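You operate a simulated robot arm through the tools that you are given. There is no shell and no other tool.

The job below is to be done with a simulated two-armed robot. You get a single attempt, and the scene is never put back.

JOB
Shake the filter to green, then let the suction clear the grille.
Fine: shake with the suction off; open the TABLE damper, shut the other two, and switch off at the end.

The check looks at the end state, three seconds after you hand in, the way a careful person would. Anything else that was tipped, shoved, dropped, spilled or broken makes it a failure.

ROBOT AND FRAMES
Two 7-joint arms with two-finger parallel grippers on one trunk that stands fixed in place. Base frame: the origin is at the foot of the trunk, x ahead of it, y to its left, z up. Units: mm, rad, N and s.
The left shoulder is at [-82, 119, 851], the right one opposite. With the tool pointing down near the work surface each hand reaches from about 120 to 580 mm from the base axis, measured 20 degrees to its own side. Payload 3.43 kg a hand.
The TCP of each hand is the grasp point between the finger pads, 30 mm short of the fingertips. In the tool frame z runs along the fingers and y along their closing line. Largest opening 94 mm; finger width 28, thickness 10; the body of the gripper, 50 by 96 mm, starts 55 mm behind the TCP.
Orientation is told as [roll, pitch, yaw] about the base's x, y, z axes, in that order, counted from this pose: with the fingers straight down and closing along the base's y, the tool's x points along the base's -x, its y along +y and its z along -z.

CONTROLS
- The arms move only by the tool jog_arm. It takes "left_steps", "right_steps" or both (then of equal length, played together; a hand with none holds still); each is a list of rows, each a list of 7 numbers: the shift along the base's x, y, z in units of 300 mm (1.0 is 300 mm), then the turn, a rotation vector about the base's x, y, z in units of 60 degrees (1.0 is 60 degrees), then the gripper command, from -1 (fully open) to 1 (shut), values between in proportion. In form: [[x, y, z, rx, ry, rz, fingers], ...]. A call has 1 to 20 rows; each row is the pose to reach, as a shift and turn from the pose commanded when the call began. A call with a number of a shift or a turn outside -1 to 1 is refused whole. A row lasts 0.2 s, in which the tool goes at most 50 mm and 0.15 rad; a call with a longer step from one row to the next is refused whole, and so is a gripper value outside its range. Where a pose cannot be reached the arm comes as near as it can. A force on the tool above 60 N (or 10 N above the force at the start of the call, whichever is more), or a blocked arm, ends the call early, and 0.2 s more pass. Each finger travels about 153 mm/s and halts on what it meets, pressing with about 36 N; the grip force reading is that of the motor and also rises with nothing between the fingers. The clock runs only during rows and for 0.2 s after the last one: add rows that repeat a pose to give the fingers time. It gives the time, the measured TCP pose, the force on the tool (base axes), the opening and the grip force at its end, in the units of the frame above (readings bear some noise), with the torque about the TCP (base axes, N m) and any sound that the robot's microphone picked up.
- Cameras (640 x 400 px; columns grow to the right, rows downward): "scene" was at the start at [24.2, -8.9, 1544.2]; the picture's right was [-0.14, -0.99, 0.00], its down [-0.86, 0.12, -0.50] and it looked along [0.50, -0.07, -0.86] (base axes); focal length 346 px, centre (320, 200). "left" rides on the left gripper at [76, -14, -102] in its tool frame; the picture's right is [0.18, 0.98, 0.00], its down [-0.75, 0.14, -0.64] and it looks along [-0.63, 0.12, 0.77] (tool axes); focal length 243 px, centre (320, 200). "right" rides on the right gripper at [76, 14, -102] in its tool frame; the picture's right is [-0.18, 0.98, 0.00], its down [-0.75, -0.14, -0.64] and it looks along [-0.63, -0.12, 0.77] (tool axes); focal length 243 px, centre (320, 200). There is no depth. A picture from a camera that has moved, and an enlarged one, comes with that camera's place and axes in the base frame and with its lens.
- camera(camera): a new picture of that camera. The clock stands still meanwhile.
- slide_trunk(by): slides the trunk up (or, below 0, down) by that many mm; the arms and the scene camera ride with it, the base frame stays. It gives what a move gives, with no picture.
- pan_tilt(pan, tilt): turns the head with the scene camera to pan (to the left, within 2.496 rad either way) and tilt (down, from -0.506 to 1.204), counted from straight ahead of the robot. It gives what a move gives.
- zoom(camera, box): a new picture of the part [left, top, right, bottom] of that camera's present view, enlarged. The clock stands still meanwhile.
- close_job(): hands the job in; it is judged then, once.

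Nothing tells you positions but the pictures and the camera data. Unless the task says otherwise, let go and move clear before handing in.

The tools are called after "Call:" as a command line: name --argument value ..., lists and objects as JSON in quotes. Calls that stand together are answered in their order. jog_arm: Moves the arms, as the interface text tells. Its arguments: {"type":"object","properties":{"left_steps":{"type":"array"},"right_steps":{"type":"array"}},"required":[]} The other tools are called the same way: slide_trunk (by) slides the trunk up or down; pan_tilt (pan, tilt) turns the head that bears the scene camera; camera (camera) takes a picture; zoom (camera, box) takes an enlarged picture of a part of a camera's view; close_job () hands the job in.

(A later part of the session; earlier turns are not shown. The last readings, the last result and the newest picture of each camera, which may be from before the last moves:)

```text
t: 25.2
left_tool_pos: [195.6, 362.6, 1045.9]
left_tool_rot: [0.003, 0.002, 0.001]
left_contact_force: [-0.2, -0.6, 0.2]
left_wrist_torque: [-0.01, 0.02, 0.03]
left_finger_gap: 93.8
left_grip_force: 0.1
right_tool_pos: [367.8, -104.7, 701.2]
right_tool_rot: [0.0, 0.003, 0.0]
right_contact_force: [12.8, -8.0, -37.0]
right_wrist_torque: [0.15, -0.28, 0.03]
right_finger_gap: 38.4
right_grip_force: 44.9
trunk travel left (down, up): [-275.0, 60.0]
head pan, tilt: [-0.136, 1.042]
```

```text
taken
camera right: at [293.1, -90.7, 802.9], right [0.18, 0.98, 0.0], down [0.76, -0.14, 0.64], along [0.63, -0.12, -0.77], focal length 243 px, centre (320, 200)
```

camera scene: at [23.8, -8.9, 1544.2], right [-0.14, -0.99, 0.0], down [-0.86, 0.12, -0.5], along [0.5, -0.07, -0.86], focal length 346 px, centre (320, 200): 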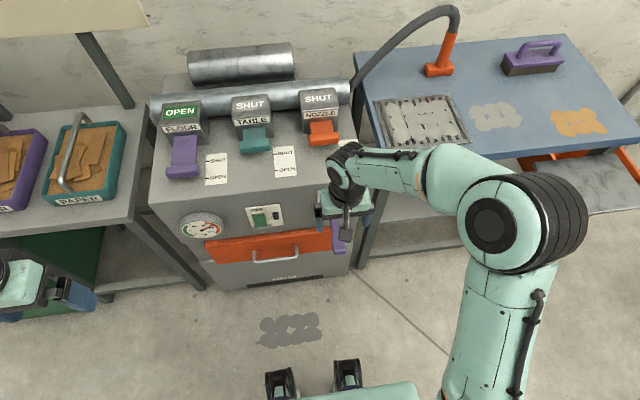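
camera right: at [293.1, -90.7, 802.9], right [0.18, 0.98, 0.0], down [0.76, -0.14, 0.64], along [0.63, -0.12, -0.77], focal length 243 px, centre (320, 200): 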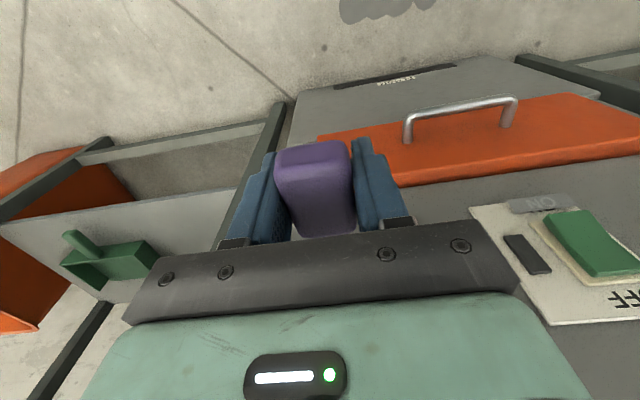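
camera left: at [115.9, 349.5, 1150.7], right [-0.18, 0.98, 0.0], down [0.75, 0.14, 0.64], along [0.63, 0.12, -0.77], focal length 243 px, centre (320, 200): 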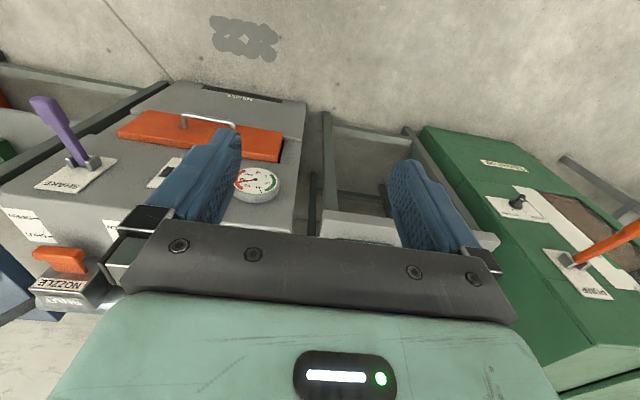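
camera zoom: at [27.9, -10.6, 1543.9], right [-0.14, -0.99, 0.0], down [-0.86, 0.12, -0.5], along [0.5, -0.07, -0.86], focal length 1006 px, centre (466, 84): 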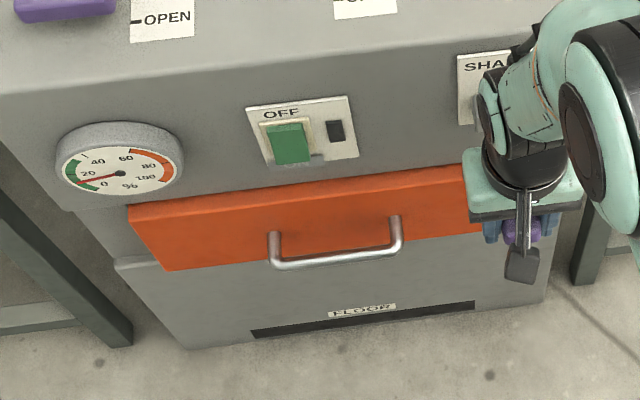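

Needle ~10%, well in the green. I'll open the right hand and raise it straight clear of the lever.

Call:
jog_arm --right_steps '[[0.0, 0.0, -0.01, 0, 0, 0, 0.2], [0.0, 0.0, -0.01, 0, 0, 0, -1], [0.0, 0.0, -0.01, 0, 0, 0, -1], [0.0, 0.0, 0.12, 0, 0, 0, -1], [0.0, 0.0, 0.27, 0, 0, 0, -1], [0.0, 0.0, 0.42, 0, 0, 0, -1], [0.0, 0.0, 0.57, 0, 0, 0, -1], [-0.1, -0.1, 0.65, 0, 0, 0, -1], [-0.2, -0.2, 0.7, 0, 0, 0, -1], [-0.3, -0.3, 0.7, 0, 0, 0, -1], [-0.4, -0.4, 0.7, 0, 0, 0, -1]]'

Call:
camera --camera "scene"

Call:
zoom --camera "scene" --box '[160, 180, 380, 300]'

```text
t: 27.6
left_tool_pos: [192.2, 364.7, 1047.7]
left_tool_rot: [0.002, 0.0, -0.001]
left_contact_force: [-0.5, 0.0, 0.3]
left_wrist_torque: [-0.01, 0.0, 0.03]
left_finger_gap: 93.9
left_grip_force: 0.2
right_tool_pos: [245.3, -223.3, 911.9]
right_tool_rot: [0.0, 0.0, 0.002]
right_contact_force: [-0.5, -0.3, -1.3]
right_wrist_torque: [-0.02, -0.02, -0.02]
right_finger_gap: 94.1
right_grip_force: 0.1
trunk travel left (down, up): [-275.0, 60.0]
head pan, tilt: [-0.136, 1.042]
```

```text
taken
camera scene: at [23.3, -9.4, 1544.2], right [-0.14, -0.99, 0.0], down [-0.86, 0.12, -0.5], along [0.5, -0.07, -0.86], focal length 346 px, centre (320, 200)
```

scene: 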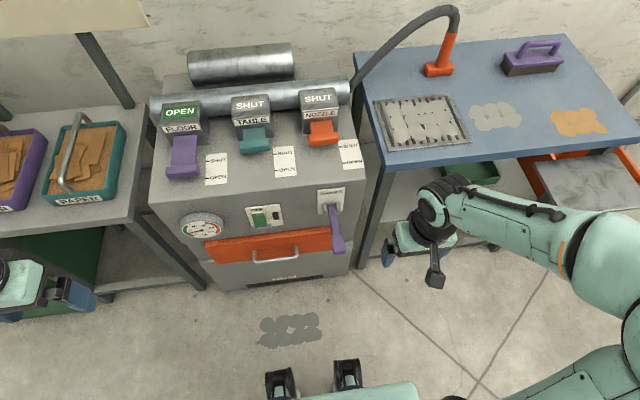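

```text
2.91 times, centred on (270, 240) of scene
camera zoom: at [23.3, -9.4, 1544.2], right [-0.14, -0.99, 0.0], down [-0.86, 0.12, -0.5], along [0.5, -0.07, -0.86], focal length 1006 px, centre (466, 84)
```

zoom: 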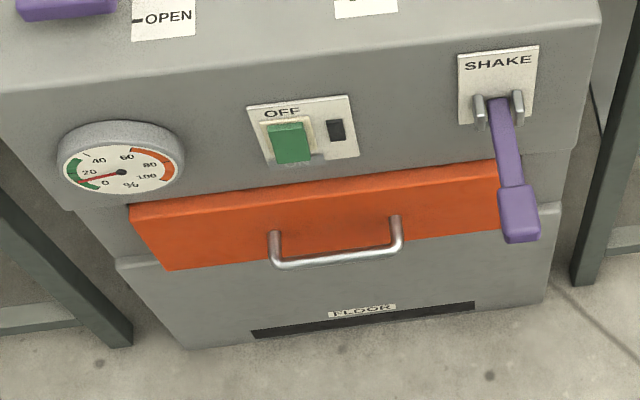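

Shake lever is back where it started and the gauge shows ~10%. Next the dampers with the left hand; first I'll bring it above the cabinet (high) to get a better camera fix on the TABLE and FLOOR handles.

Call:
jog_arm --left_steps '[[0.0957, -0.1027, -0.018, 0, 0, 0, -1], [0.1913, -0.2053, -0.036, 0, 0, 0, -1], [0.287, -0.308, -0.054, 0, 0, 0, -1], [0.3827, -0.4107, -0.072, 0, 0, 0, -1], [0.4783, -0.5133, -0.09, 0, 0, 0, -1], [0.574, -0.616, -0.109, 0, 0, 0, -1], [0.6697, -0.7187, -0.127, 0, 0, 0, -1], [0.7653, -0.8213, -0.145, 0, 0, 0, -1], [0.861, -0.924, -0.163, 0, 0, 0, -1], [0.861, -0.924, -0.163, 0, 0, 0, -1]]'

Call:
camera --camera "left"

Call:
camera --camera "scene"

```text
t: 29.8
left_tool_pos: [450.0, 87.2, 998.8]
left_tool_rot: [0.002, 0.0, 0.001]
left_contact_force: [-0.5, 0.3, 0.5]
left_wrist_torque: [0.0, -0.01, -0.02]
left_finger_gap: 94.0
left_grip_force: 0.2
right_tool_pos: [245.8, -223.4, 911.2]
right_tool_rot: [0.0, -0.001, 0.0]
right_contact_force: [-0.2, 0.3, 0.1]
right_wrist_torque: [0.0, -0.04, -0.02]
right_finger_gap: 94.1
right_grip_force: 0.1
trunk travel left (down, up): [-275.0, 60.0]
head pan, tilt: [-0.136, 1.042]
```

```text
taken
camera left: at [374.6, 72.6, 1102.2], right [-0.18, 0.98, 0.0], down [0.75, 0.14, 0.64], along [0.63, 0.12, -0.77], focal length 243 px, centre (320, 200)
```

left: 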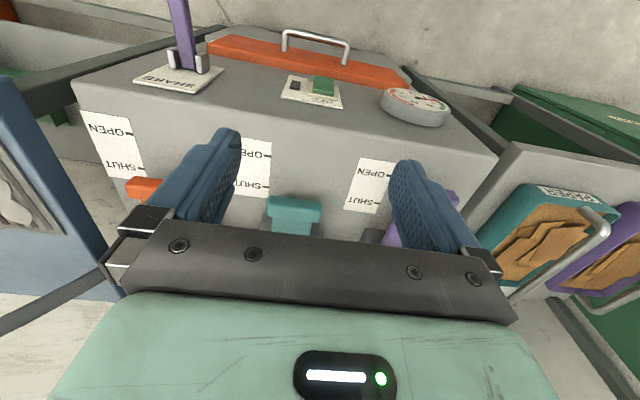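

```text
taken
camera scene: at [23.6, -8.3, 1544.2], right [-0.14, -0.99, 0.0], down [-0.86, 0.12, -0.5], along [0.5, -0.07, -0.86], focal length 346 px, centre (320, 200)
```

scene: 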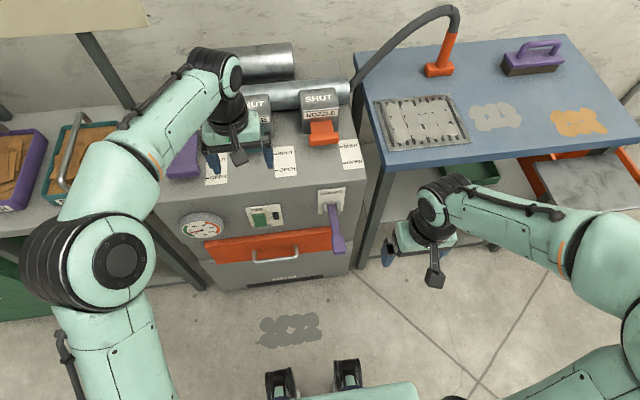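

Call:
zoom --camera "left" --box '[220, 140, 400, 250]'

```text
3.56 times, centred on (310, 195) of left
camera zoom: at [374.6, 72.6, 1102.2], right [-0.18, 0.98, 0.0], down [0.75, 0.14, 0.64], along [0.63, 0.12, -0.77], focal length 863 px, centre (356, 218)
```

zoom: 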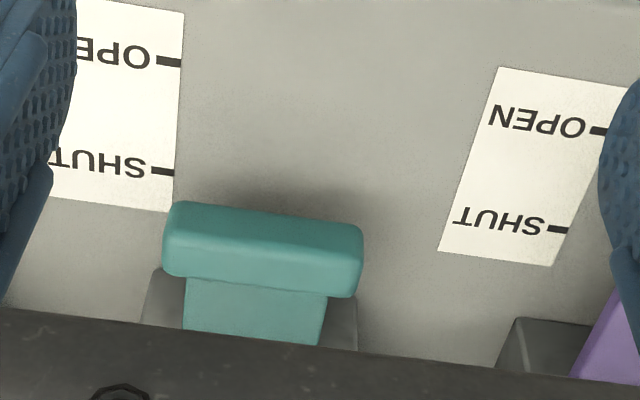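

TABLE bar refined to about [611, 78, 843], ~80 mm wide along y; box front at x≈650 and cabinet top near z≈805. I'll pitch the left hand 45° forward and bring it in front of and above the bar, then check.

Call:
jog_arm --left_steps '[[0.045, -0.005, -0.038, 0, -0.107, 0, -1], [0.09, -0.01, -0.076, 0, -0.214, 0, -1], [0.136, -0.014, -0.114, 0, -0.321, 0, -1], [0.181, -0.019, -0.152, 0, -0.428, 0, -1], [0.226, -0.024, -0.191, 0, -0.535, 0, -1], [0.272, -0.028, -0.229, 0, -0.642, 0, -1], [0.317, -0.033, -0.267, 0, -0.75, 0, -1], [0.317, -0.033, -0.267, 0, -0.75, 0, -1]]'

Call:
camera --camera "left"

Call:
camera --camera "scene"

```text
t: 31.6
left_tool_pos: [543.7, 79.2, 919.8]
left_tool_rot: [-0.001, -0.788, -0.001]
left_contact_force: [-0.4, 0.4, -0.3]
left_wrist_torque: [-0.02, -0.02, -0.01]
left_finger_gap: 94.0
left_grip_force: 0.0
right_tool_pos: [246.2, -223.5, 911.2]
right_tool_rot: [0.002, 0.001, 0.0]
right_contact_force: [0.7, -0.5, 0.1]
right_wrist_torque: [-0.02, 0.0, -0.04]
right_finger_gap: 94.0
right_grip_force: 0.1
trunk travel left (down, up): [-275.0, 60.0]
head pan, tilt: [-0.136, 1.042]
```

```text
taken
camera left: at [418.2, 64.0, 938.6], right [-0.13, 0.98, -0.13], down [0.08, 0.14, 0.99], along [0.99, 0.12, -0.09], focal length 243 px, centre (320, 200)
```

left: 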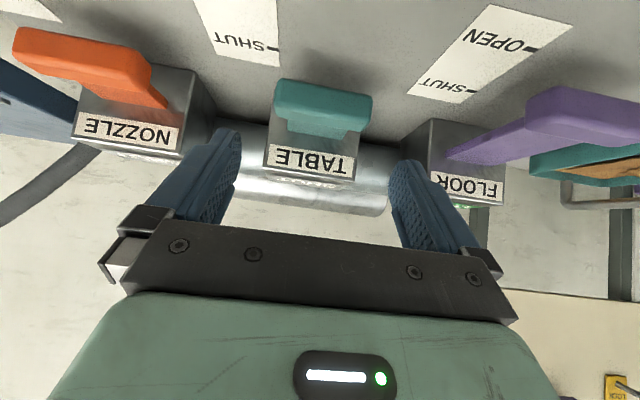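

```text
taken
camera scene: at [24.2, -8.1, 1544.3], right [-0.14, -0.99, 0.0], down [-0.86, 0.12, -0.5], along [0.5, -0.07, -0.86], focal length 346 px, centre (320, 200)
```

scene: 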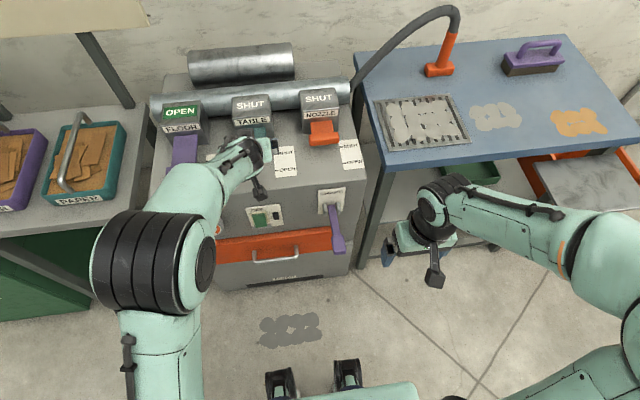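

Call:
zoom --camera "left" --box '[220, 50, 420, 200]'

Call:
zoom --camera "left" --box '[420, 50, 640, 220]'

Call:
zoom --camera "left" --box '[0, 0, 220, 170]'

```text
2.67 times, centred on (320, 125) of left
camera zoom: at [418.2, 64.0, 938.6], right [-0.13, 0.98, -0.13], down [0.08, 0.14, 0.99], along [0.99, 0.12, -0.09], focal length 647 px, centre (320, 400)
```

zoom: 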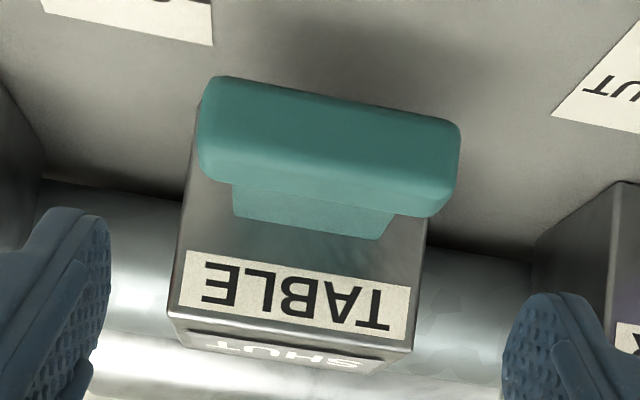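

```text
2.35 times, centred on (530, 135) of left
camera zoom: at [418.2, 64.0, 938.6], right [-0.13, 0.98, -0.13], down [0.08, 0.14, 0.99], along [0.99, 0.12, -0.09], focal length 571 px, centre (-174, 353)
```

zoom: 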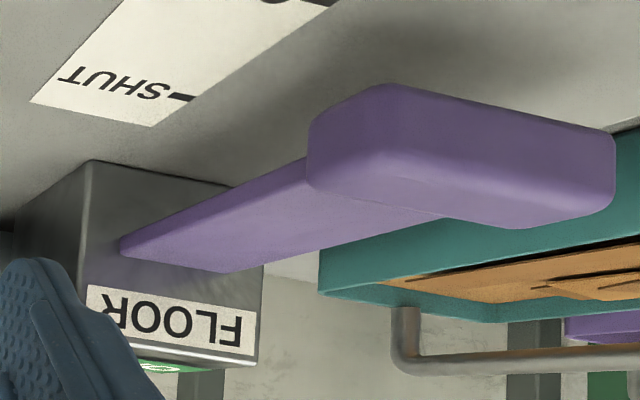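

```text
2.35 times, centred on (110, 85) of left
camera zoom: at [418.2, 64.0, 938.6], right [-0.13, 0.98, -0.13], down [0.08, 0.14, 0.99], along [0.99, 0.12, -0.09], focal length 571 px, centre (814, 471)
```

zoom: 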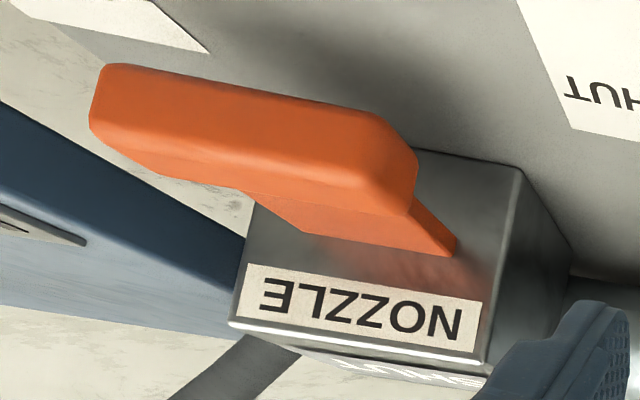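

TABLE bar now triangulates well to [614, 80, 841] (about 80×26×26 mm), box front x≈667, and the hand's finger axis points right at it. I'll advance about halfway along the finger axis and re-check alignment.

Call:
jog_arm --left_steps '[[0.06, 0.002, -0.06, 0, 0, 0, -1], [0.117, 0.002, -0.123, 0, 0, 0, -1], [0.117, 0.002, -0.123, 0, 0, 0, -1]]'

Call:
camera --camera "left"

Call:
zoom --camera "scene" --box '[200, 80, 320, 220]'

```text
t: 32.4
left_tool_pos: [580.4, 79.5, 882.0]
left_tool_rot: [-0.001, -0.785, -0.001]
left_contact_force: [-0.9, 0.3, 0.9]
left_wrist_torque: [0.0, 0.04, 0.02]
left_finger_gap: 93.8
left_grip_force: 0.0
right_tool_pos: [245.3, -222.5, 910.7]
right_tool_rot: [0.0, -0.001, 0.0]
right_contact_force: [0.4, -0.3, -0.1]
right_wrist_torque: [0.0, 0.0, 0.0]
right_finger_gap: 93.7
right_grip_force: 0.0
trunk travel left (down, up): [-275.0, 60.0]
head pan, tilt: [-0.136, 1.042]
```

```text
taken
camera left: at [454.1, 65.2, 901.9], right [-0.13, 0.98, -0.13], down [0.08, 0.14, 0.99], along [0.99, 0.12, -0.1], focal length 243 px, centre (320, 200)
```

left: 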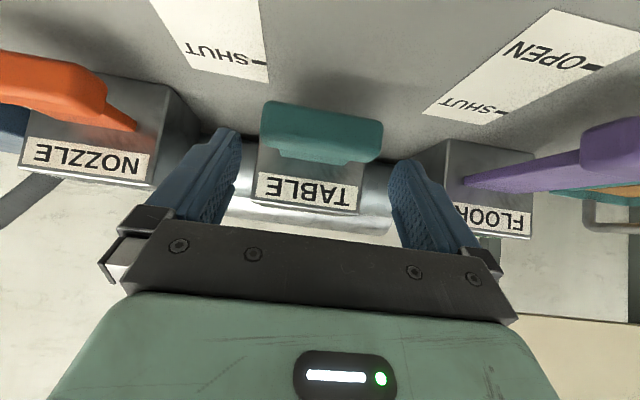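

```text
2.86 times, centred on (260, 150) of scene
camera zoom: at [24.0, -8.8, 1544.2], right [-0.14, -0.99, 0.0], down [-0.86, 0.12, -0.5], along [0.5, -0.07, -0.86], focal length 988 px, centre (491, 343)
```

zoom: 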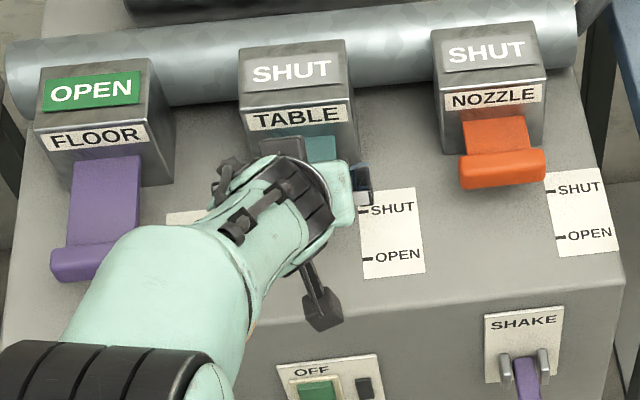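

Alignment is good (bar centred within ~1 mm). Advance the rest so the open fingers straddle the bar ends.

Call:
jog_arm --left_steps '[[0.03, 0.004, -0.04, 0, 0, 0, -1], [0.062, 0.004, -0.08, 0, 0, 0, -1], [0.093, 0.004, -0.12, 0, 0, 0, -1], [0.093, 0.004, -0.12, 0, 0, 0, -1]]'

Call:
camera --camera "left"

```text
t: 33.4
left_tool_pos: [607.6, 81.1, 847.4]
left_tool_rot: [-0.001, -0.785, 0.001]
left_contact_force: [0.8, -0.2, 0.4]
left_wrist_torque: [-0.02, 0.0, -0.01]
left_finger_gap: 94.2
left_grip_force: 0.0
right_tool_pos: [243.9, -223.9, 911.4]
right_tool_rot: [0.0, 0.0, 0.0]
right_contact_force: [-0.2, -0.9, 0.1]
right_wrist_torque: [-0.01, 0.01, -0.02]
right_finger_gap: 93.9
right_grip_force: 0.0
trunk travel left (down, up): [-275.0, 60.0]
head pan, tilt: [-0.136, 1.042]
```

```text
taken
camera left: at [482.4, 65.7, 866.7], right [-0.13, 0.98, -0.13], down [0.08, 0.14, 0.99], along [0.99, 0.12, -0.1], focal length 243 px, centre (320, 200)
```

left: 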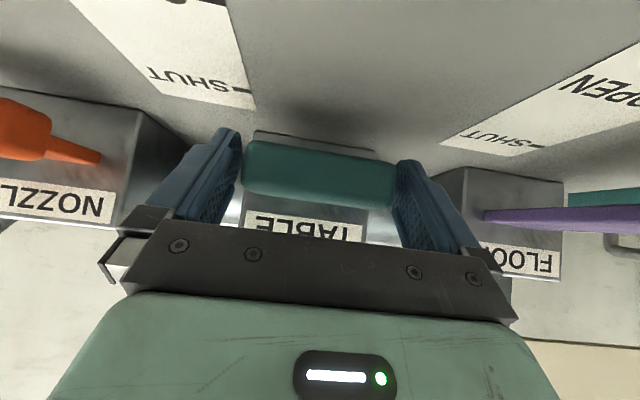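

The fingers straddle the teal bar. I'll close on it.

Call:
jog_arm --left_steps '[[0, 0, 0, 0, 0, 0, -0.7], [0, 0, 0, 0, 0, 0, 0], [0, 0, 0, 0, 0, 0, 1], [0, 0, 0, 0, 0, 0, 1]]'

Call:
camera --camera "left"

```text
t: 34.4
left_tool_pos: [610.0, 79.8, 847.4]
left_tool_rot: [0.0, -0.786, 0.0]
left_contact_force: [1.7, -0.8, -2.2]
left_wrist_torque: [-0.26, -0.36, -0.27]
left_finger_gap: 84.5
left_grip_force: 45.6
right_tool_pos: [246.2, -223.9, 911.3]
right_tool_rot: [0.0, 0.0, 0.0]
right_contact_force: [-0.2, -0.7, -1.1]
right_wrist_torque: [-0.02, 0.02, 0.02]
right_finger_gap: 94.1
right_grip_force: 0.0
trunk travel left (down, up): [-275.0, 60.0]
head pan, tilt: [-0.136, 1.042]
```

```text
taken
camera left: at [482.4, 65.2, 866.6], right [-0.13, 0.98, -0.13], down [0.08, 0.14, 0.99], along [0.99, 0.12, -0.1], focal length 243 px, centre (320, 200)
```

left: 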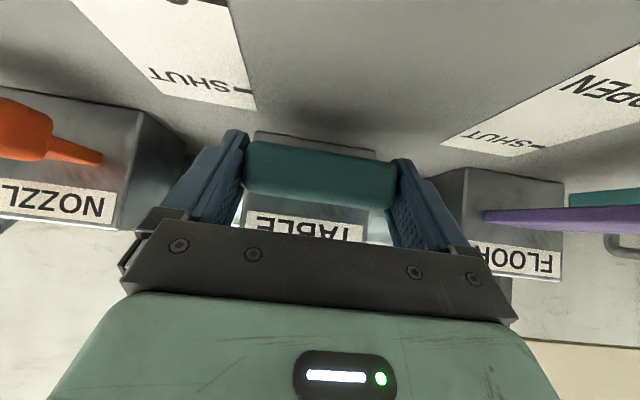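

Gripped (84 mm wide). Now pull straight toward the robot (–x) ~55 mm in small steps.

Call:
jog_arm --left_steps '[[-0.03, 0, 0, 0, 0, 0, 1], [-0.06, 0, 0, 0, 0, 0, 1], [-0.09, 0, 0, 0, 0, 0, 1], [-0.12, 0, 0, 0, 0, 0, 1], [-0.15, 0, 0, 0, 0, 0, 1], [-0.18, 0, 0, 0, 0, 0, 1], [-0.18, 0, 0, 0, 0, 0, 1]]'

Call:
camera --camera "left"

Call:
zoom --camera "scene" --box '[140, 80, 380, 250]'

```text
t: 36.0
left_tool_pos: [555.1, 78.6, 847.6]
left_tool_rot: [0.0, -0.786, 0.0]
left_contact_force: [0.0, -3.3, 0.6]
left_wrist_torque: [-0.26, 0.48, 0.09]
left_finger_gap: 84.6
left_grip_force: 45.1
right_tool_pos: [246.2, -222.9, 910.5]
right_tool_rot: [-0.001, 0.0, 0.0]
right_contact_force: [0.0, -0.1, 0.0]
right_wrist_torque: [-0.01, -0.03, -0.03]
right_finger_gap: 93.8
right_grip_force: 0.1
trunk travel left (down, up): [-275.0, 60.0]
head pan, tilt: [-0.136, 1.042]
```

```text
taken
camera left: at [427.4, 65.2, 866.6], right [-0.13, 0.98, -0.13], down [0.08, 0.14, 0.99], along [0.99, 0.12, -0.1], focal length 243 px, centre (320, 200)
```

left: 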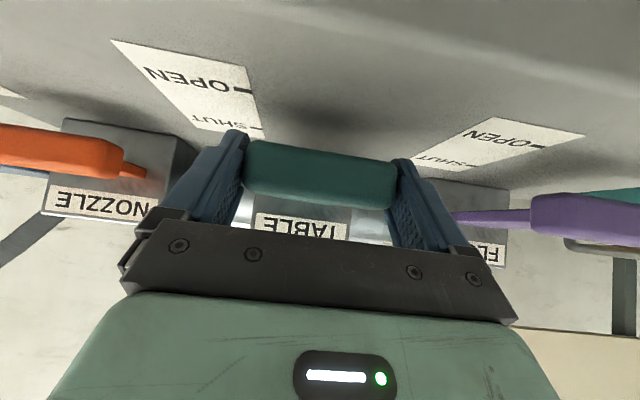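

```text
2.35 times, centred on (260, 165) of scene
camera zoom: at [24.2, -9.3, 1544.3], right [-0.14, -0.99, 0.0], down [-0.86, 0.12, -0.5], along [0.5, -0.07, -0.86], focal length 813 px, centre (461, 282)
```

zoom: 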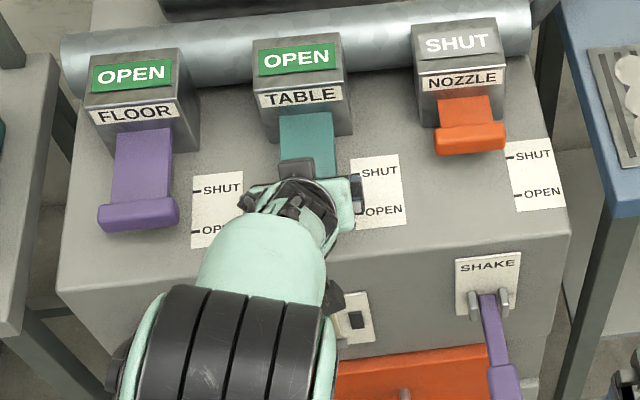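

TABLE now shows OPEN. I'll pull a last few millimetres to feel for the end stop, then release and back out along the finger axis.

Call:
jog_arm --left_steps '[[-0.008, 0, 0, 0, 0, 0, 1], [-0.015, 0, 0, 0, 0, 0, 1]]'

```text
t: 36.6
left_tool_pos: [553.3, 80.7, 846.0]
left_tool_rot: [0.001, -0.788, 0.0]
left_contact_force: [27.8, -4.4, -3.9]
left_wrist_torque: [0.57, 0.53, 0.4]
left_finger_gap: 84.4
left_grip_force: 45.1
right_tool_pos: [247.7, -223.5, 910.1]
right_tool_rot: [0.0, 0.003, 0.001]
right_contact_force: [-0.9, -0.4, 0.1]
right_wrist_torque: [-0.01, -0.02, -0.02]
right_finger_gap: 94.0
right_grip_force: 0.0
trunk travel left (down, up): [-275.0, 60.0]
head pan, tilt: [-0.136, 1.042]
```

At the stop (TABLE fully open). I'll relieve the load, release, back out along the finger axis, then shift over in front of the FLOOR bar with the fingers closed.

Call:
jog_arm --left_steps '[[0.012, 0, 0, 0, 0, 0, 1], [0.012, 0, 0, 0, 0, 0, -1], [0.012, 0, 0, 0, 0, 0, -1], [-0.09, 0, 0.1, 0, 0, 0, -1], [-0.19, 0, 0.2, 0, 0, 0, -1], [-0.25, 0.05, 0.25, 0, 0, 0, -1], [-0.25, 0.2, 0.25, 0, 0, 0, 0], [-0.25, 0.35, 0.25, 0, 0, 0, 1], [-0.25, 0.5, 0.25, 0, 0, 0, 1], [-0.25, 0.597, 0.25, 0, 0, 0, 1], [-0.25, 0.597, 0.25, 0, 0, 0, 1]]'

Call:
camera --camera "left"

Call:
camera --camera "scene"

```text
t: 39.0
left_tool_pos: [476.7, 258.7, 922.5]
left_tool_rot: [0.0, -0.785, 0.0]
left_contact_force: [0.4, -0.2, 0.5]
left_wrist_torque: [0.02, -0.01, -0.01]
left_finger_gap: 0.0
left_grip_force: 32.7
right_tool_pos: [245.7, -223.4, 911.5]
right_tool_rot: [0.0, -0.002, -0.001]
right_contact_force: [0.6, 0.2, -0.7]
right_wrist_torque: [-0.01, -0.02, 0.0]
right_finger_gap: 94.2
right_grip_force: 0.0
trunk travel left (down, up): [-275.0, 60.0]
head pan, tilt: [-0.136, 1.042]
```

```text
taken
camera left: at [351.0, 243.8, 941.6], right [-0.13, 0.98, -0.13], down [0.08, 0.14, 0.99], along [0.99, 0.12, -0.1], focal length 243 px, centre (320, 200)
```

left: 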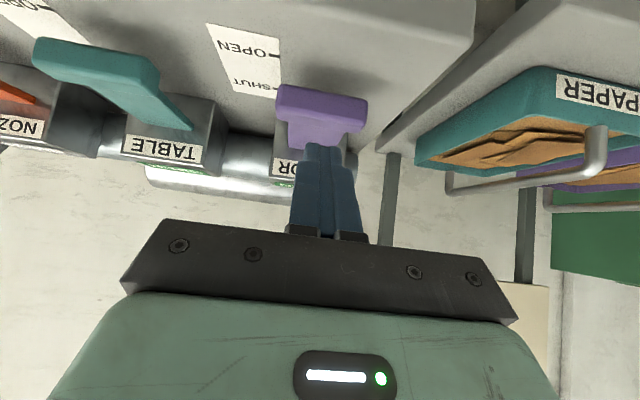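

```text
taken
camera scene: at [24.3, -9.2, 1544.2], right [-0.14, -0.99, 0.0], down [-0.86, 0.12, -0.5], along [0.5, -0.07, -0.86], focal length 346 px, centre (320, 200)
```

scene: 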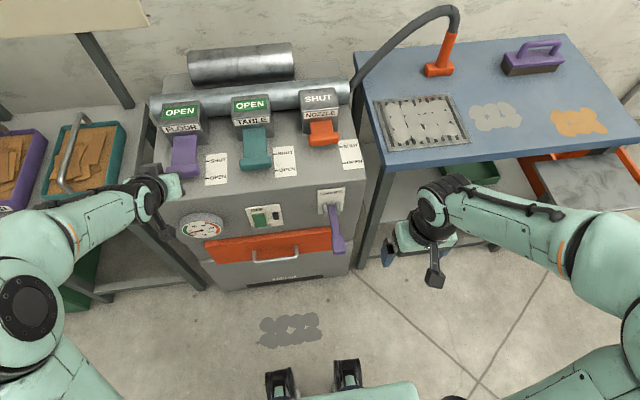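

TABLE shows OPEN; the FLOOR bar sits right ahead of the closed fingertips at about [558, 259, 842]. I'll lower to its height just in front of it and push it +x toward SHUT.

Call:
jog_arm --left_steps '[[0.03, 0, -0.08, 0, 0, 0, 1], [0.06, 0, -0.155, 0, 0, 0, 1], [0.085, 0, -0.23, 0, 0, 0, 1], [0.114, 0, -0.23, 0, 0, 0, 1], [0.143, 0, -0.23, 0, 0, 0, 1], [0.172, 0, -0.23, 0, 0, 0, 1], [0.201, 0, -0.23, 0, 0, 0, 1], [0.23, 0, -0.23, 0, 0, 0, 1], [0.259, 0, -0.23, 0, 0, 0, 1], [0.288, 0, -0.23, 0, 0, 0, 1], [0.31, 0, -0.23, 0, 0, 0, 1]]'

Call:
camera --camera "left"

Call:
zoom --camera "scene" --box '[140, 80, 380, 250]'

```text
t: 41.4
left_tool_pos: [567.0, 258.8, 851.7]
left_tool_rot: [0.0, -0.785, -0.001]
left_contact_force: [-0.2, -0.1, 0.5]
left_wrist_torque: [0.03, 0.0, 0.0]
left_finger_gap: 0.0
left_grip_force: 32.3
right_tool_pos: [244.8, -223.1, 911.2]
right_tool_rot: [0.0, 0.0, -0.001]
right_contact_force: [-0.3, -0.1, 0.7]
right_wrist_torque: [0.01, 0.0, -0.01]
right_finger_gap: 93.8
right_grip_force: 0.0
trunk travel left (down, up): [-275.0, 60.0]
head pan, tilt: [-0.136, 1.042]
```

```text
taken
camera left: at [440.6, 244.3, 871.8], right [-0.13, 0.98, -0.13], down [0.08, 0.14, 0.99], along [0.99, 0.12, -0.1], focal length 243 px, centre (320, 200)
```

left: 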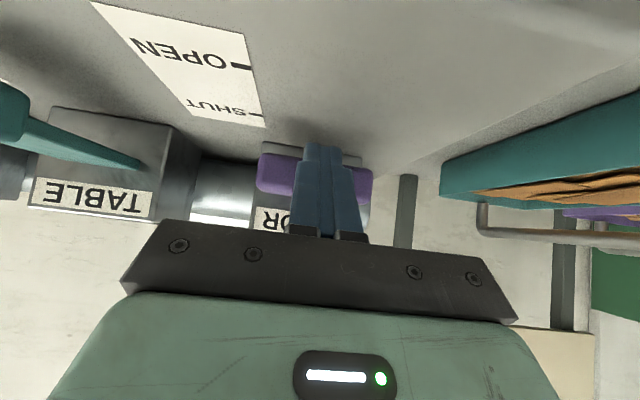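

```text
2.35 times, centred on (260, 165) of scene
camera zoom: at [24.2, -9.0, 1544.3], right [-0.14, -0.99, 0.0], down [-0.86, 0.12, -0.5], along [0.5, -0.07, -0.86], focal length 813 px, centre (461, 282)
```

zoom: 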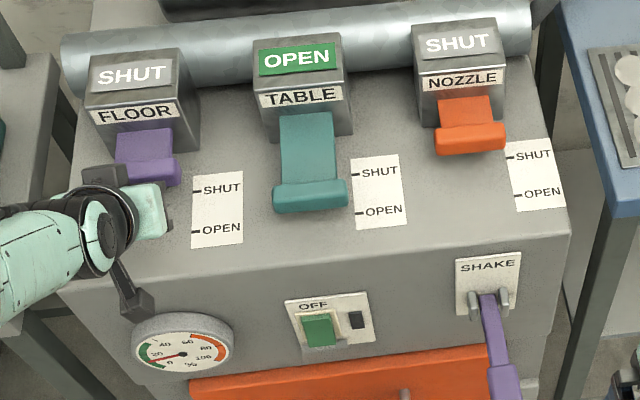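

FLOOR now shows SHUT. I'll push a little further, gently, to seat it at its stop.

Call:
jog_arm --left_steps '[[0.01, 0, 0, 0, 0, 0, 1], [0.02, 0, 0, 0, 0, 0, 1]]'

```text
t: 42.0
left_tool_pos: [569.2, 259.0, 851.7]
left_tool_rot: [0.0, -0.778, 0.001]
left_contact_force: [-30.3, 1.1, 6.4]
left_wrist_torque: [-0.05, 0.2, 0.0]
left_finger_gap: 0.0
left_grip_force: 32.3
right_tool_pos: [243.2, -222.5, 912.5]
right_tool_rot: [-0.001, -0.004, 0.0]
right_contact_force: [0.6, -0.2, -0.2]
right_wrist_torque: [0.05, 0.02, -0.01]
right_finger_gap: 94.0
right_grip_force: 0.1
trunk travel left (down, up): [-275.0, 60.0]
head pan, tilt: [-0.136, 1.042]
```

FLOOR is seated at its stop. Now I'll back off and bring the left hand (fingers closed) in front of the switch for a close look.

Call:
jog_arm --left_steps '[[-0.1, 0, 0.03, 0, 0, 0, 1], [-0.2, 0, 0.08, 0, 0, 0, 1], [-0.33, -0.02, 0.1, 0, 0, 0, 1], [-0.42, -0.13, 0.08, 0, 0, 0, 1], [-0.48, -0.26, 0.03, 0, 0, 0, 1], [-0.53, -0.39, -0.03, 0, 0, 0, 1], [-0.577, -0.53, -0.1, 0, 0, 0, 1], [-0.577, -0.53, -0.175, 0, 0, 0, 1], [-0.577, -0.53, -0.175, 0, 0, 0, 1]]'

Call:
camera --camera "left"

Call:
zoom --camera "left" --box '[240, 0, 440, 140]'

Call:
camera --camera "scene"

```text
t: 44.0
left_tool_pos: [399.7, 99.9, 799.3]
left_tool_rot: [-0.001, -0.785, 0.0]
left_contact_force: [-0.1, 0.1, -0.5]
left_wrist_torque: [0.03, 0.0, 0.0]
left_finger_gap: 0.0
left_grip_force: 33.0
right_tool_pos: [245.7, -222.2, 910.6]
right_tool_rot: [-0.001, 0.001, -0.001]
right_contact_force: [-0.6, 0.5, 0.1]
right_wrist_torque: [0.01, -0.01, 0.01]
right_finger_gap: 93.8
right_grip_force: 0.0
trunk travel left (down, up): [-275.0, 60.0]
head pan, tilt: [-0.136, 1.042]
```

```text
taken
camera left: at [273.9, 85.0, 819.2], right [-0.13, 0.98, -0.13], down [0.08, 0.14, 0.99], along [0.99, 0.12, -0.1], focal length 243 px, centre (320, 200)
```

left: 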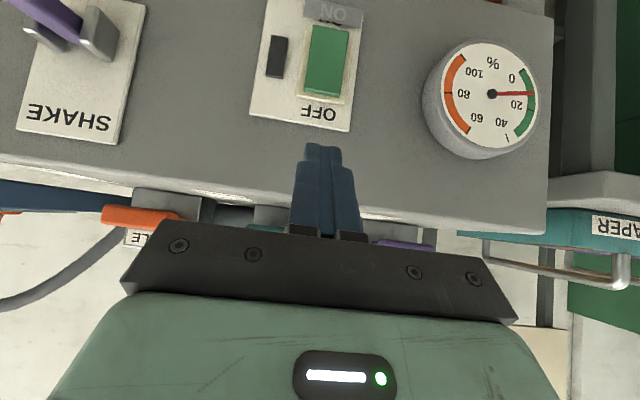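

```text
2.86 times, centred on (340, 70) of left
camera zoom: at [273.9, 85.0, 819.2], right [-0.13, 0.98, -0.13], down [0.08, 0.14, 0.99], along [0.99, 0.12, -0.1], focal length 693 px, centre (263, 571)
```

zoom: 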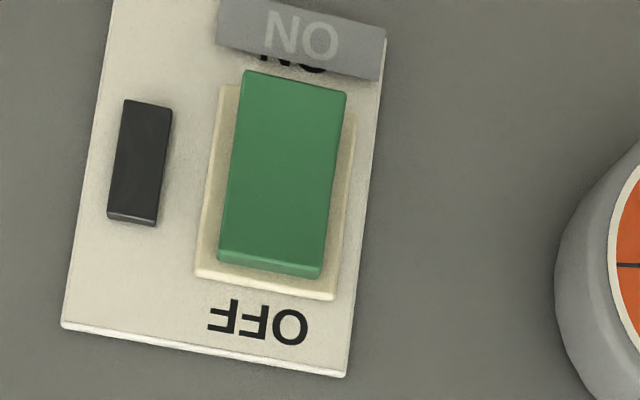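

```text
taken
camera scene: at [23.9, -9.4, 1544.2], right [-0.14, -0.99, 0.0], down [-0.86, 0.12, -0.5], along [0.5, -0.07, -0.86], focal length 346 px, centre (320, 200)
```

scene: 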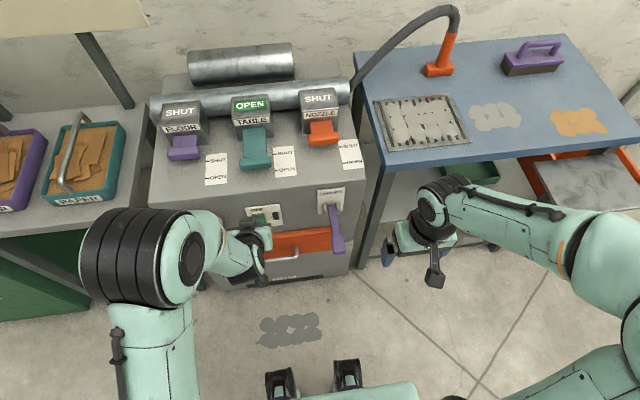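

The rocker is at about [487, 100, 670] (z 645–700), OFF end at top pressed in, ON end at bottom sticking out; a grey ON tab sits just below it. I'll reduce the tilt to 30° so only a fingertip corner will touch the rocker's lower end, and stop just short of it.

Call:
jog_arm --left_steps '[[0.0, 0, -0.11, 0, 0.065, 0, 1], [0.02, 0, -0.22, 0, 0.13, 0, 1], [0.05, 0, -0.32, 0, 0.19, 0, 1], [0.083, 0, -0.42, 0, 0.25, 0, 1], [0.083, 0, -0.42, 0, 0.25, 0, 1]]'

Call:
camera --camera "left"

Call:
zoom --camera "scene" --box '[200, 180, 340, 280]'

```text
t: 45.2
left_tool_pos: [425.5, 100.0, 674.0]
left_tool_rot: [0.0, -0.525, 0.0]
left_contact_force: [-1.0, 0.5, 0.2]
left_wrist_torque: [-0.02, -0.01, 0.0]
left_finger_gap: 0.0
left_grip_force: 32.3
right_tool_pos: [244.7, -224.0, 911.0]
right_tool_rot: [0.001, -0.002, 0.0]
right_contact_force: [0.4, 0.6, 0.4]
right_wrist_torque: [0.0, -0.03, -0.05]
right_finger_gap: 93.7
right_grip_force: 0.1
trunk travel left (down, up): [-275.0, 60.0]
head pan, tilt: [-0.136, 1.042]
```

```text
taken
camera left: at [308.4, 84.6, 725.8], right [-0.16, 0.98, -0.09], down [0.33, 0.14, 0.93], along [0.93, 0.12, -0.35], focal length 243 px, centre (320, 200)
```

left: 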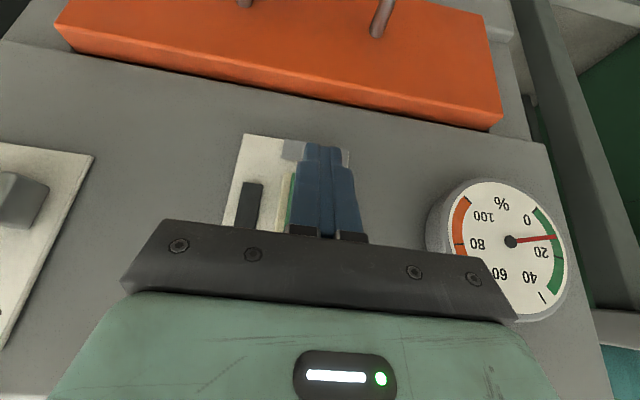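

```text
4.00 times, centred on (270, 230) of scene
camera zoom: at [24.0, -9.0, 1544.2], right [-0.14, -0.99, 0.0], down [-0.86, 0.12, -0.5], along [0.5, -0.07, -0.86], focal length 1383 px, centre (520, 80)
```

zoom: 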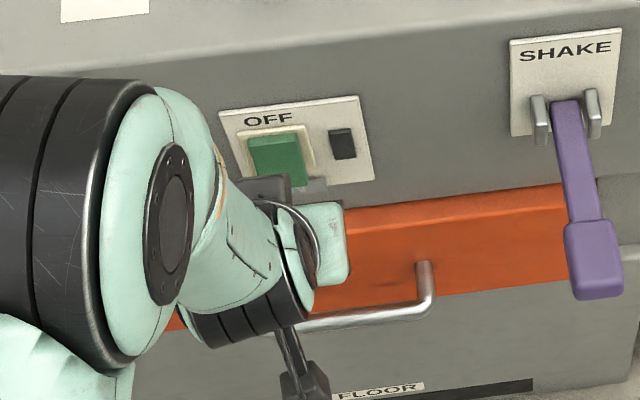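

Fingertips are ~30 mm short of the rocker's lower end and aligned in y. I'll advance slowly in +x toward it.

Call:
jog_arm --left_steps '[[0.04, 0, 0, 0, 0, 0, 1], [0.07, 0, 0, 0, 0, 0, 1], [0.085, 0, 0, 0, 0, 0, 1], [0.095, 0, 0, 0, 0, 0, 1], [0.105, 0, 0, 0, 0, 0, 1]]'

Call:
camera --camera "left"

Call:
zoom --camera "scene" --box '[200, 180, 340, 280]'

```text
t: 46.4
left_tool_pos: [455.1, 99.4, 673.4]
left_tool_rot: [0.001, -0.521, 0.0]
left_contact_force: [-10.7, 0.3, 2.8]
left_wrist_torque: [-0.02, 0.14, -0.01]
left_finger_gap: 0.1
left_grip_force: 32.9
right_tool_pos: [245.1, -222.5, 911.6]
right_tool_rot: [-0.001, -0.002, 0.0]
right_contact_force: [0.5, 0.0, 0.2]
right_wrist_torque: [-0.02, -0.03, -0.02]
right_finger_gap: 93.9
right_grip_force: 0.0
trunk travel left (down, up): [-275.0, 60.0]
head pan, tilt: [-0.136, 1.042]
```

```text
taken
camera left: at [338.0, 84.8, 726.2], right [-0.16, 0.98, -0.09], down [0.33, 0.14, 0.93], along [0.93, 0.12, -0.35], focal length 243 px, centre (320, 200)
```

left: 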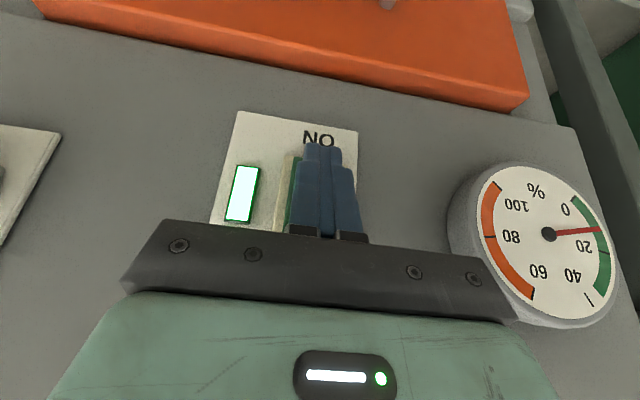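

```text
4.00 times, centred on (270, 230) of scene
camera zoom: at [22.8, -8.9, 1544.2], right [-0.14, -0.99, 0.0], down [-0.86, 0.12, -0.5], along [0.5, -0.07, -0.86], focal length 1383 px, centre (520, 80)
```

zoom: 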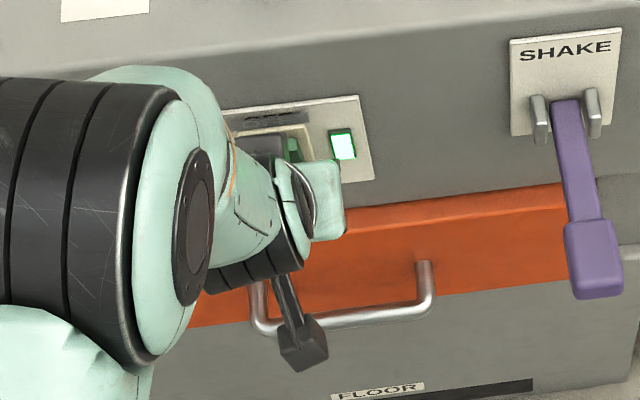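

The lamp is lit: the suction is on. I'll back the fingertip off a little and watch the grille and gauge.

Call:
jog_arm --left_steps '[[-0.06, 0, 0, 0, 0, 0, 1], [-0.12, 0, 0.0, 0, 0, 0, 1]]'

Call:
camera --camera "scene"

Call:
zoom --camera "scene" --box '[350, 70, 510, 170]'

Call:
zoom --camera "left" --box '[180, 80, 640, 340]'

```text
t: 47.0
left_tool_pos: [422.9, 100.3, 675.5]
left_tool_rot: [0.0, -0.526, 0.002]
left_contact_force: [0.9, 0.4, -0.1]
left_wrist_torque: [-0.01, 0.0, 0.0]
left_finger_gap: 0.2
left_grip_force: 33.0
right_tool_pos: [245.9, -222.1, 911.3]
right_tool_rot: [0.0, -0.001, 0.0]
right_contact_force: [-0.2, -0.4, -0.2]
right_wrist_torque: [0.02, 0.03, -0.04]
right_finger_gap: 93.9
right_grip_force: 0.0
trunk travel left (down, up): [-275.0, 60.0]
head pan, tilt: [-0.136, 1.042]
```

```text
taken
camera scene: at [24.3, -8.9, 1544.2], right [-0.14, -0.99, 0.0], down [-0.86, 0.12, -0.5], along [0.5, -0.07, -0.86], focal length 346 px, centre (320, 200)
```

scene: 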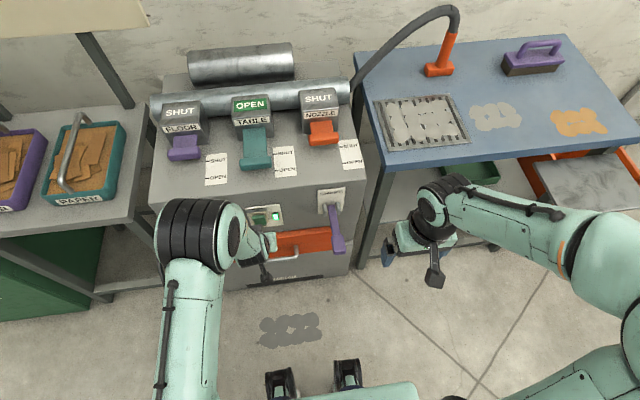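

```text
4.00 times, centred on (430, 120) of scene
camera zoom: at [24.3, -8.9, 1544.2], right [-0.14, -0.99, 0.0], down [-0.86, 0.12, -0.5], along [0.5, -0.07, -0.86], focal length 1383 px, centre (-120, 520)
```

zoom: 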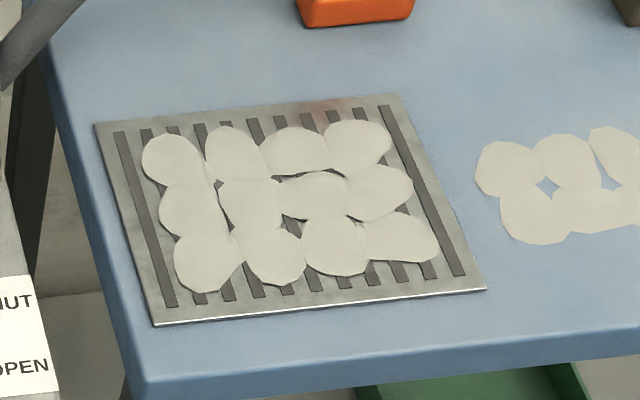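

```text
1.39 times, centred on (410, 210) of left
camera zoom: at [304.9, 84.3, 727.1], right [-0.16, 0.98, -0.09], down [0.33, 0.14, 0.93], along [0.93, 0.12, -0.35], focal length 338 px, centre (195, 186)
```

zoom: 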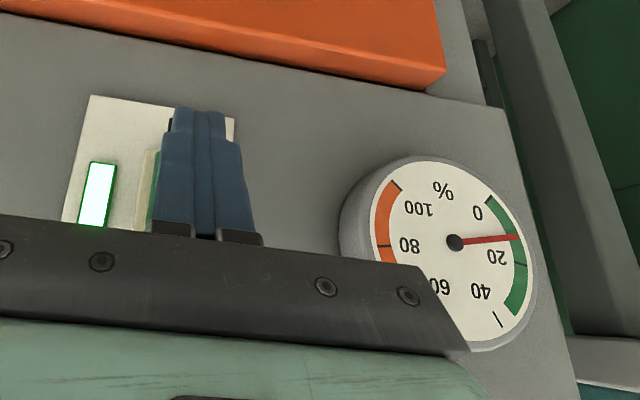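

Suction just started; grille still covered. I'll move up to be ready at the OFF end (staying ~30 mm clear) and let time pass.

Call:
jog_arm --left_steps '[[0, 0, 0.05, 0, 0, 0, 1], [0, 0, 0.107, 0, 0, 0, 1], [0, 0, 0.107, 0, 0, 0, 1], [0, 0, 0.107, 0, 0, 0, 1], [0, 0, 0.107, 0, 0, 0, 1], [0, 0, 0.107, 0, 0, 0, 1], [0, 0, 0.107, 0, 0, 0, 1], [0, 0, 0.107, 0, 0, 0, 1], [0, 0, 0.107, 0, 0, 0, 1], [0, 0, 0.107, 0, 0, 0, 1]]'

Call:
zoom --camera "scene" --box '[350, 70, 510, 170]'

Call:
camera --camera "left"

```text
t: 49.2
left_tool_pos: [422.2, 97.9, 706.0]
left_tool_rot: [0.001, -0.524, 0.001]
left_contact_force: [0.7, 0.3, 0.0]
left_wrist_torque: [-0.02, 0.0, -0.01]
left_finger_gap: 0.0
left_grip_force: 32.7
right_tool_pos: [244.8, -223.6, 911.6]
right_tool_rot: [0.0, 0.001, -0.001]
right_contact_force: [0.4, -0.6, -0.1]
right_wrist_torque: [-0.04, -0.01, 0.0]
right_finger_gap: 94.2
right_grip_force: 0.0
trunk travel left (down, up): [-275.0, 60.0]
head pan, tilt: [-0.136, 1.042]
```

```text
4.00 times, centred on (430, 120) of scene
camera zoom: at [24.2, -8.9, 1544.2], right [-0.14, -0.99, 0.0], down [-0.86, 0.12, -0.5], along [0.5, -0.07, -0.86], focal length 1383 px, centre (-120, 520)
```

zoom: 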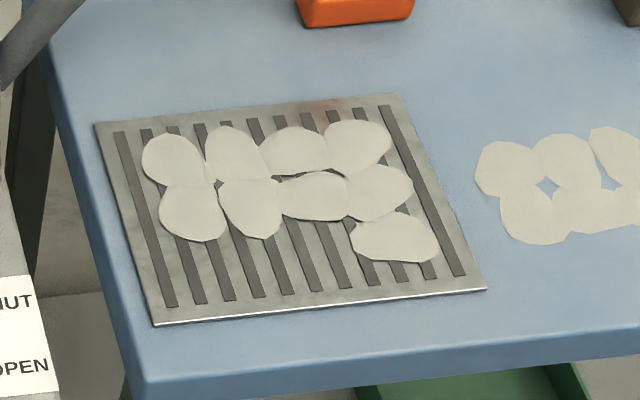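

```text
taken
camera left: at [304.3, 83.4, 758.6], right [-0.16, 0.98, -0.09], down [0.33, 0.14, 0.93], along [0.93, 0.12, -0.35], focal length 243 px, centre (320, 200)
```

left: 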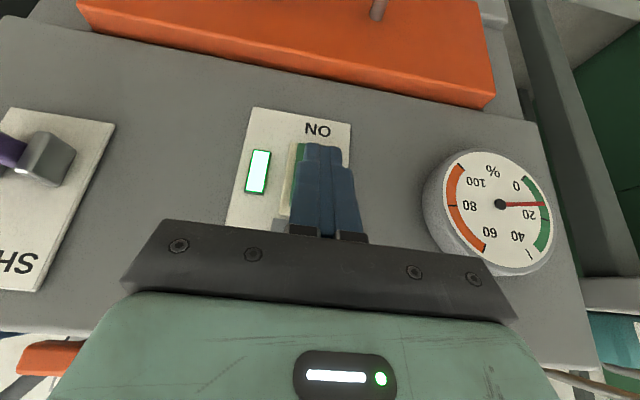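

The grille is clearing (3 of 12 patches gone) and the gauge stays green. Wait ~4 s more.

Call:
jog_arm --left_steps '[[0, 0, 0, 0, 0, 0, 1], [0, 0, 0, 0, 0, 0, 1], [0, 0, 0, 0, 0, 0, 1], [0, 0, 0, 0, 0, 0, 1], [0, 0, 0, 0, 0, 0, 1], [0, 0, 0, 0, 0, 0, 1], [0, 0, 0, 0, 0, 0, 1], [0, 0, 0, 0, 0, 0, 1], [0, 0, 0, 0, 0, 0, 1], [0, 0, 0, 0, 0, 0, 1], [0, 0, 0, 0, 0, 0, 1], [0, 0, 0, 0, 0, 0, 1], [0, 0, 0, 0, 0, 0, 1], [0, 0, 0, 0, 0, 0, 1], [0, 0, 0, 0, 0, 0, 1], [0, 0, 0, 0, 0, 0, 1], [0, 0, 0, 0, 0, 0, 1], [0, 0, 0, 0, 0, 0, 1], [0, 0, 0, 0, 0, 0, 1], [0, 0, 0, 0, 0, 0, 1]]'

Call:
zoom --camera "scene" --box '[350, 70, 510, 170]'

Call:
zoom --camera "left" --box '[180, 80, 640, 340]'

```text
t: 53.4
left_tool_pos: [421.7, 97.2, 707.2]
left_tool_rot: [-0.001, -0.523, 0.0]
left_contact_force: [0.4, -0.2, 1.1]
left_wrist_torque: [0.0, -0.01, -0.01]
left_finger_gap: 0.2
left_grip_force: 32.8
right_tool_pos: [246.0, -222.8, 911.3]
right_tool_rot: [-0.001, 0.0, 0.0]
right_contact_force: [-0.3, -0.2, -0.7]
right_wrist_torque: [0.02, -0.01, 0.0]
right_finger_gap: 94.2
right_grip_force: 0.0
trunk travel left (down, up): [-275.0, 60.0]
head pan, tilt: [-0.136, 1.042]
```

```text
4.00 times, centred on (430, 120) of scene
camera zoom: at [24.2, -8.9, 1544.2], right [-0.14, -0.99, 0.0], down [-0.86, 0.12, -0.5], along [0.5, -0.07, -0.86], focal length 1383 px, centre (-120, 520)
```

zoom: 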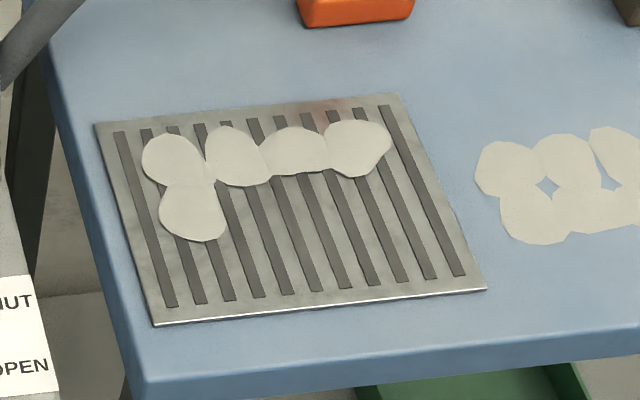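

```text
1.39 times, centred on (410, 210) of left
camera zoom: at [304.3, 83.4, 758.6], right [-0.16, 0.98, -0.09], down [0.33, 0.14, 0.93], along [0.93, 0.12, -0.35], focal length 338 px, centre (195, 186)
```

zoom: 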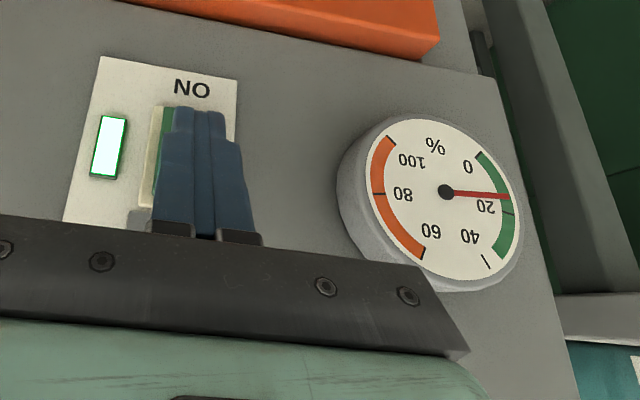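

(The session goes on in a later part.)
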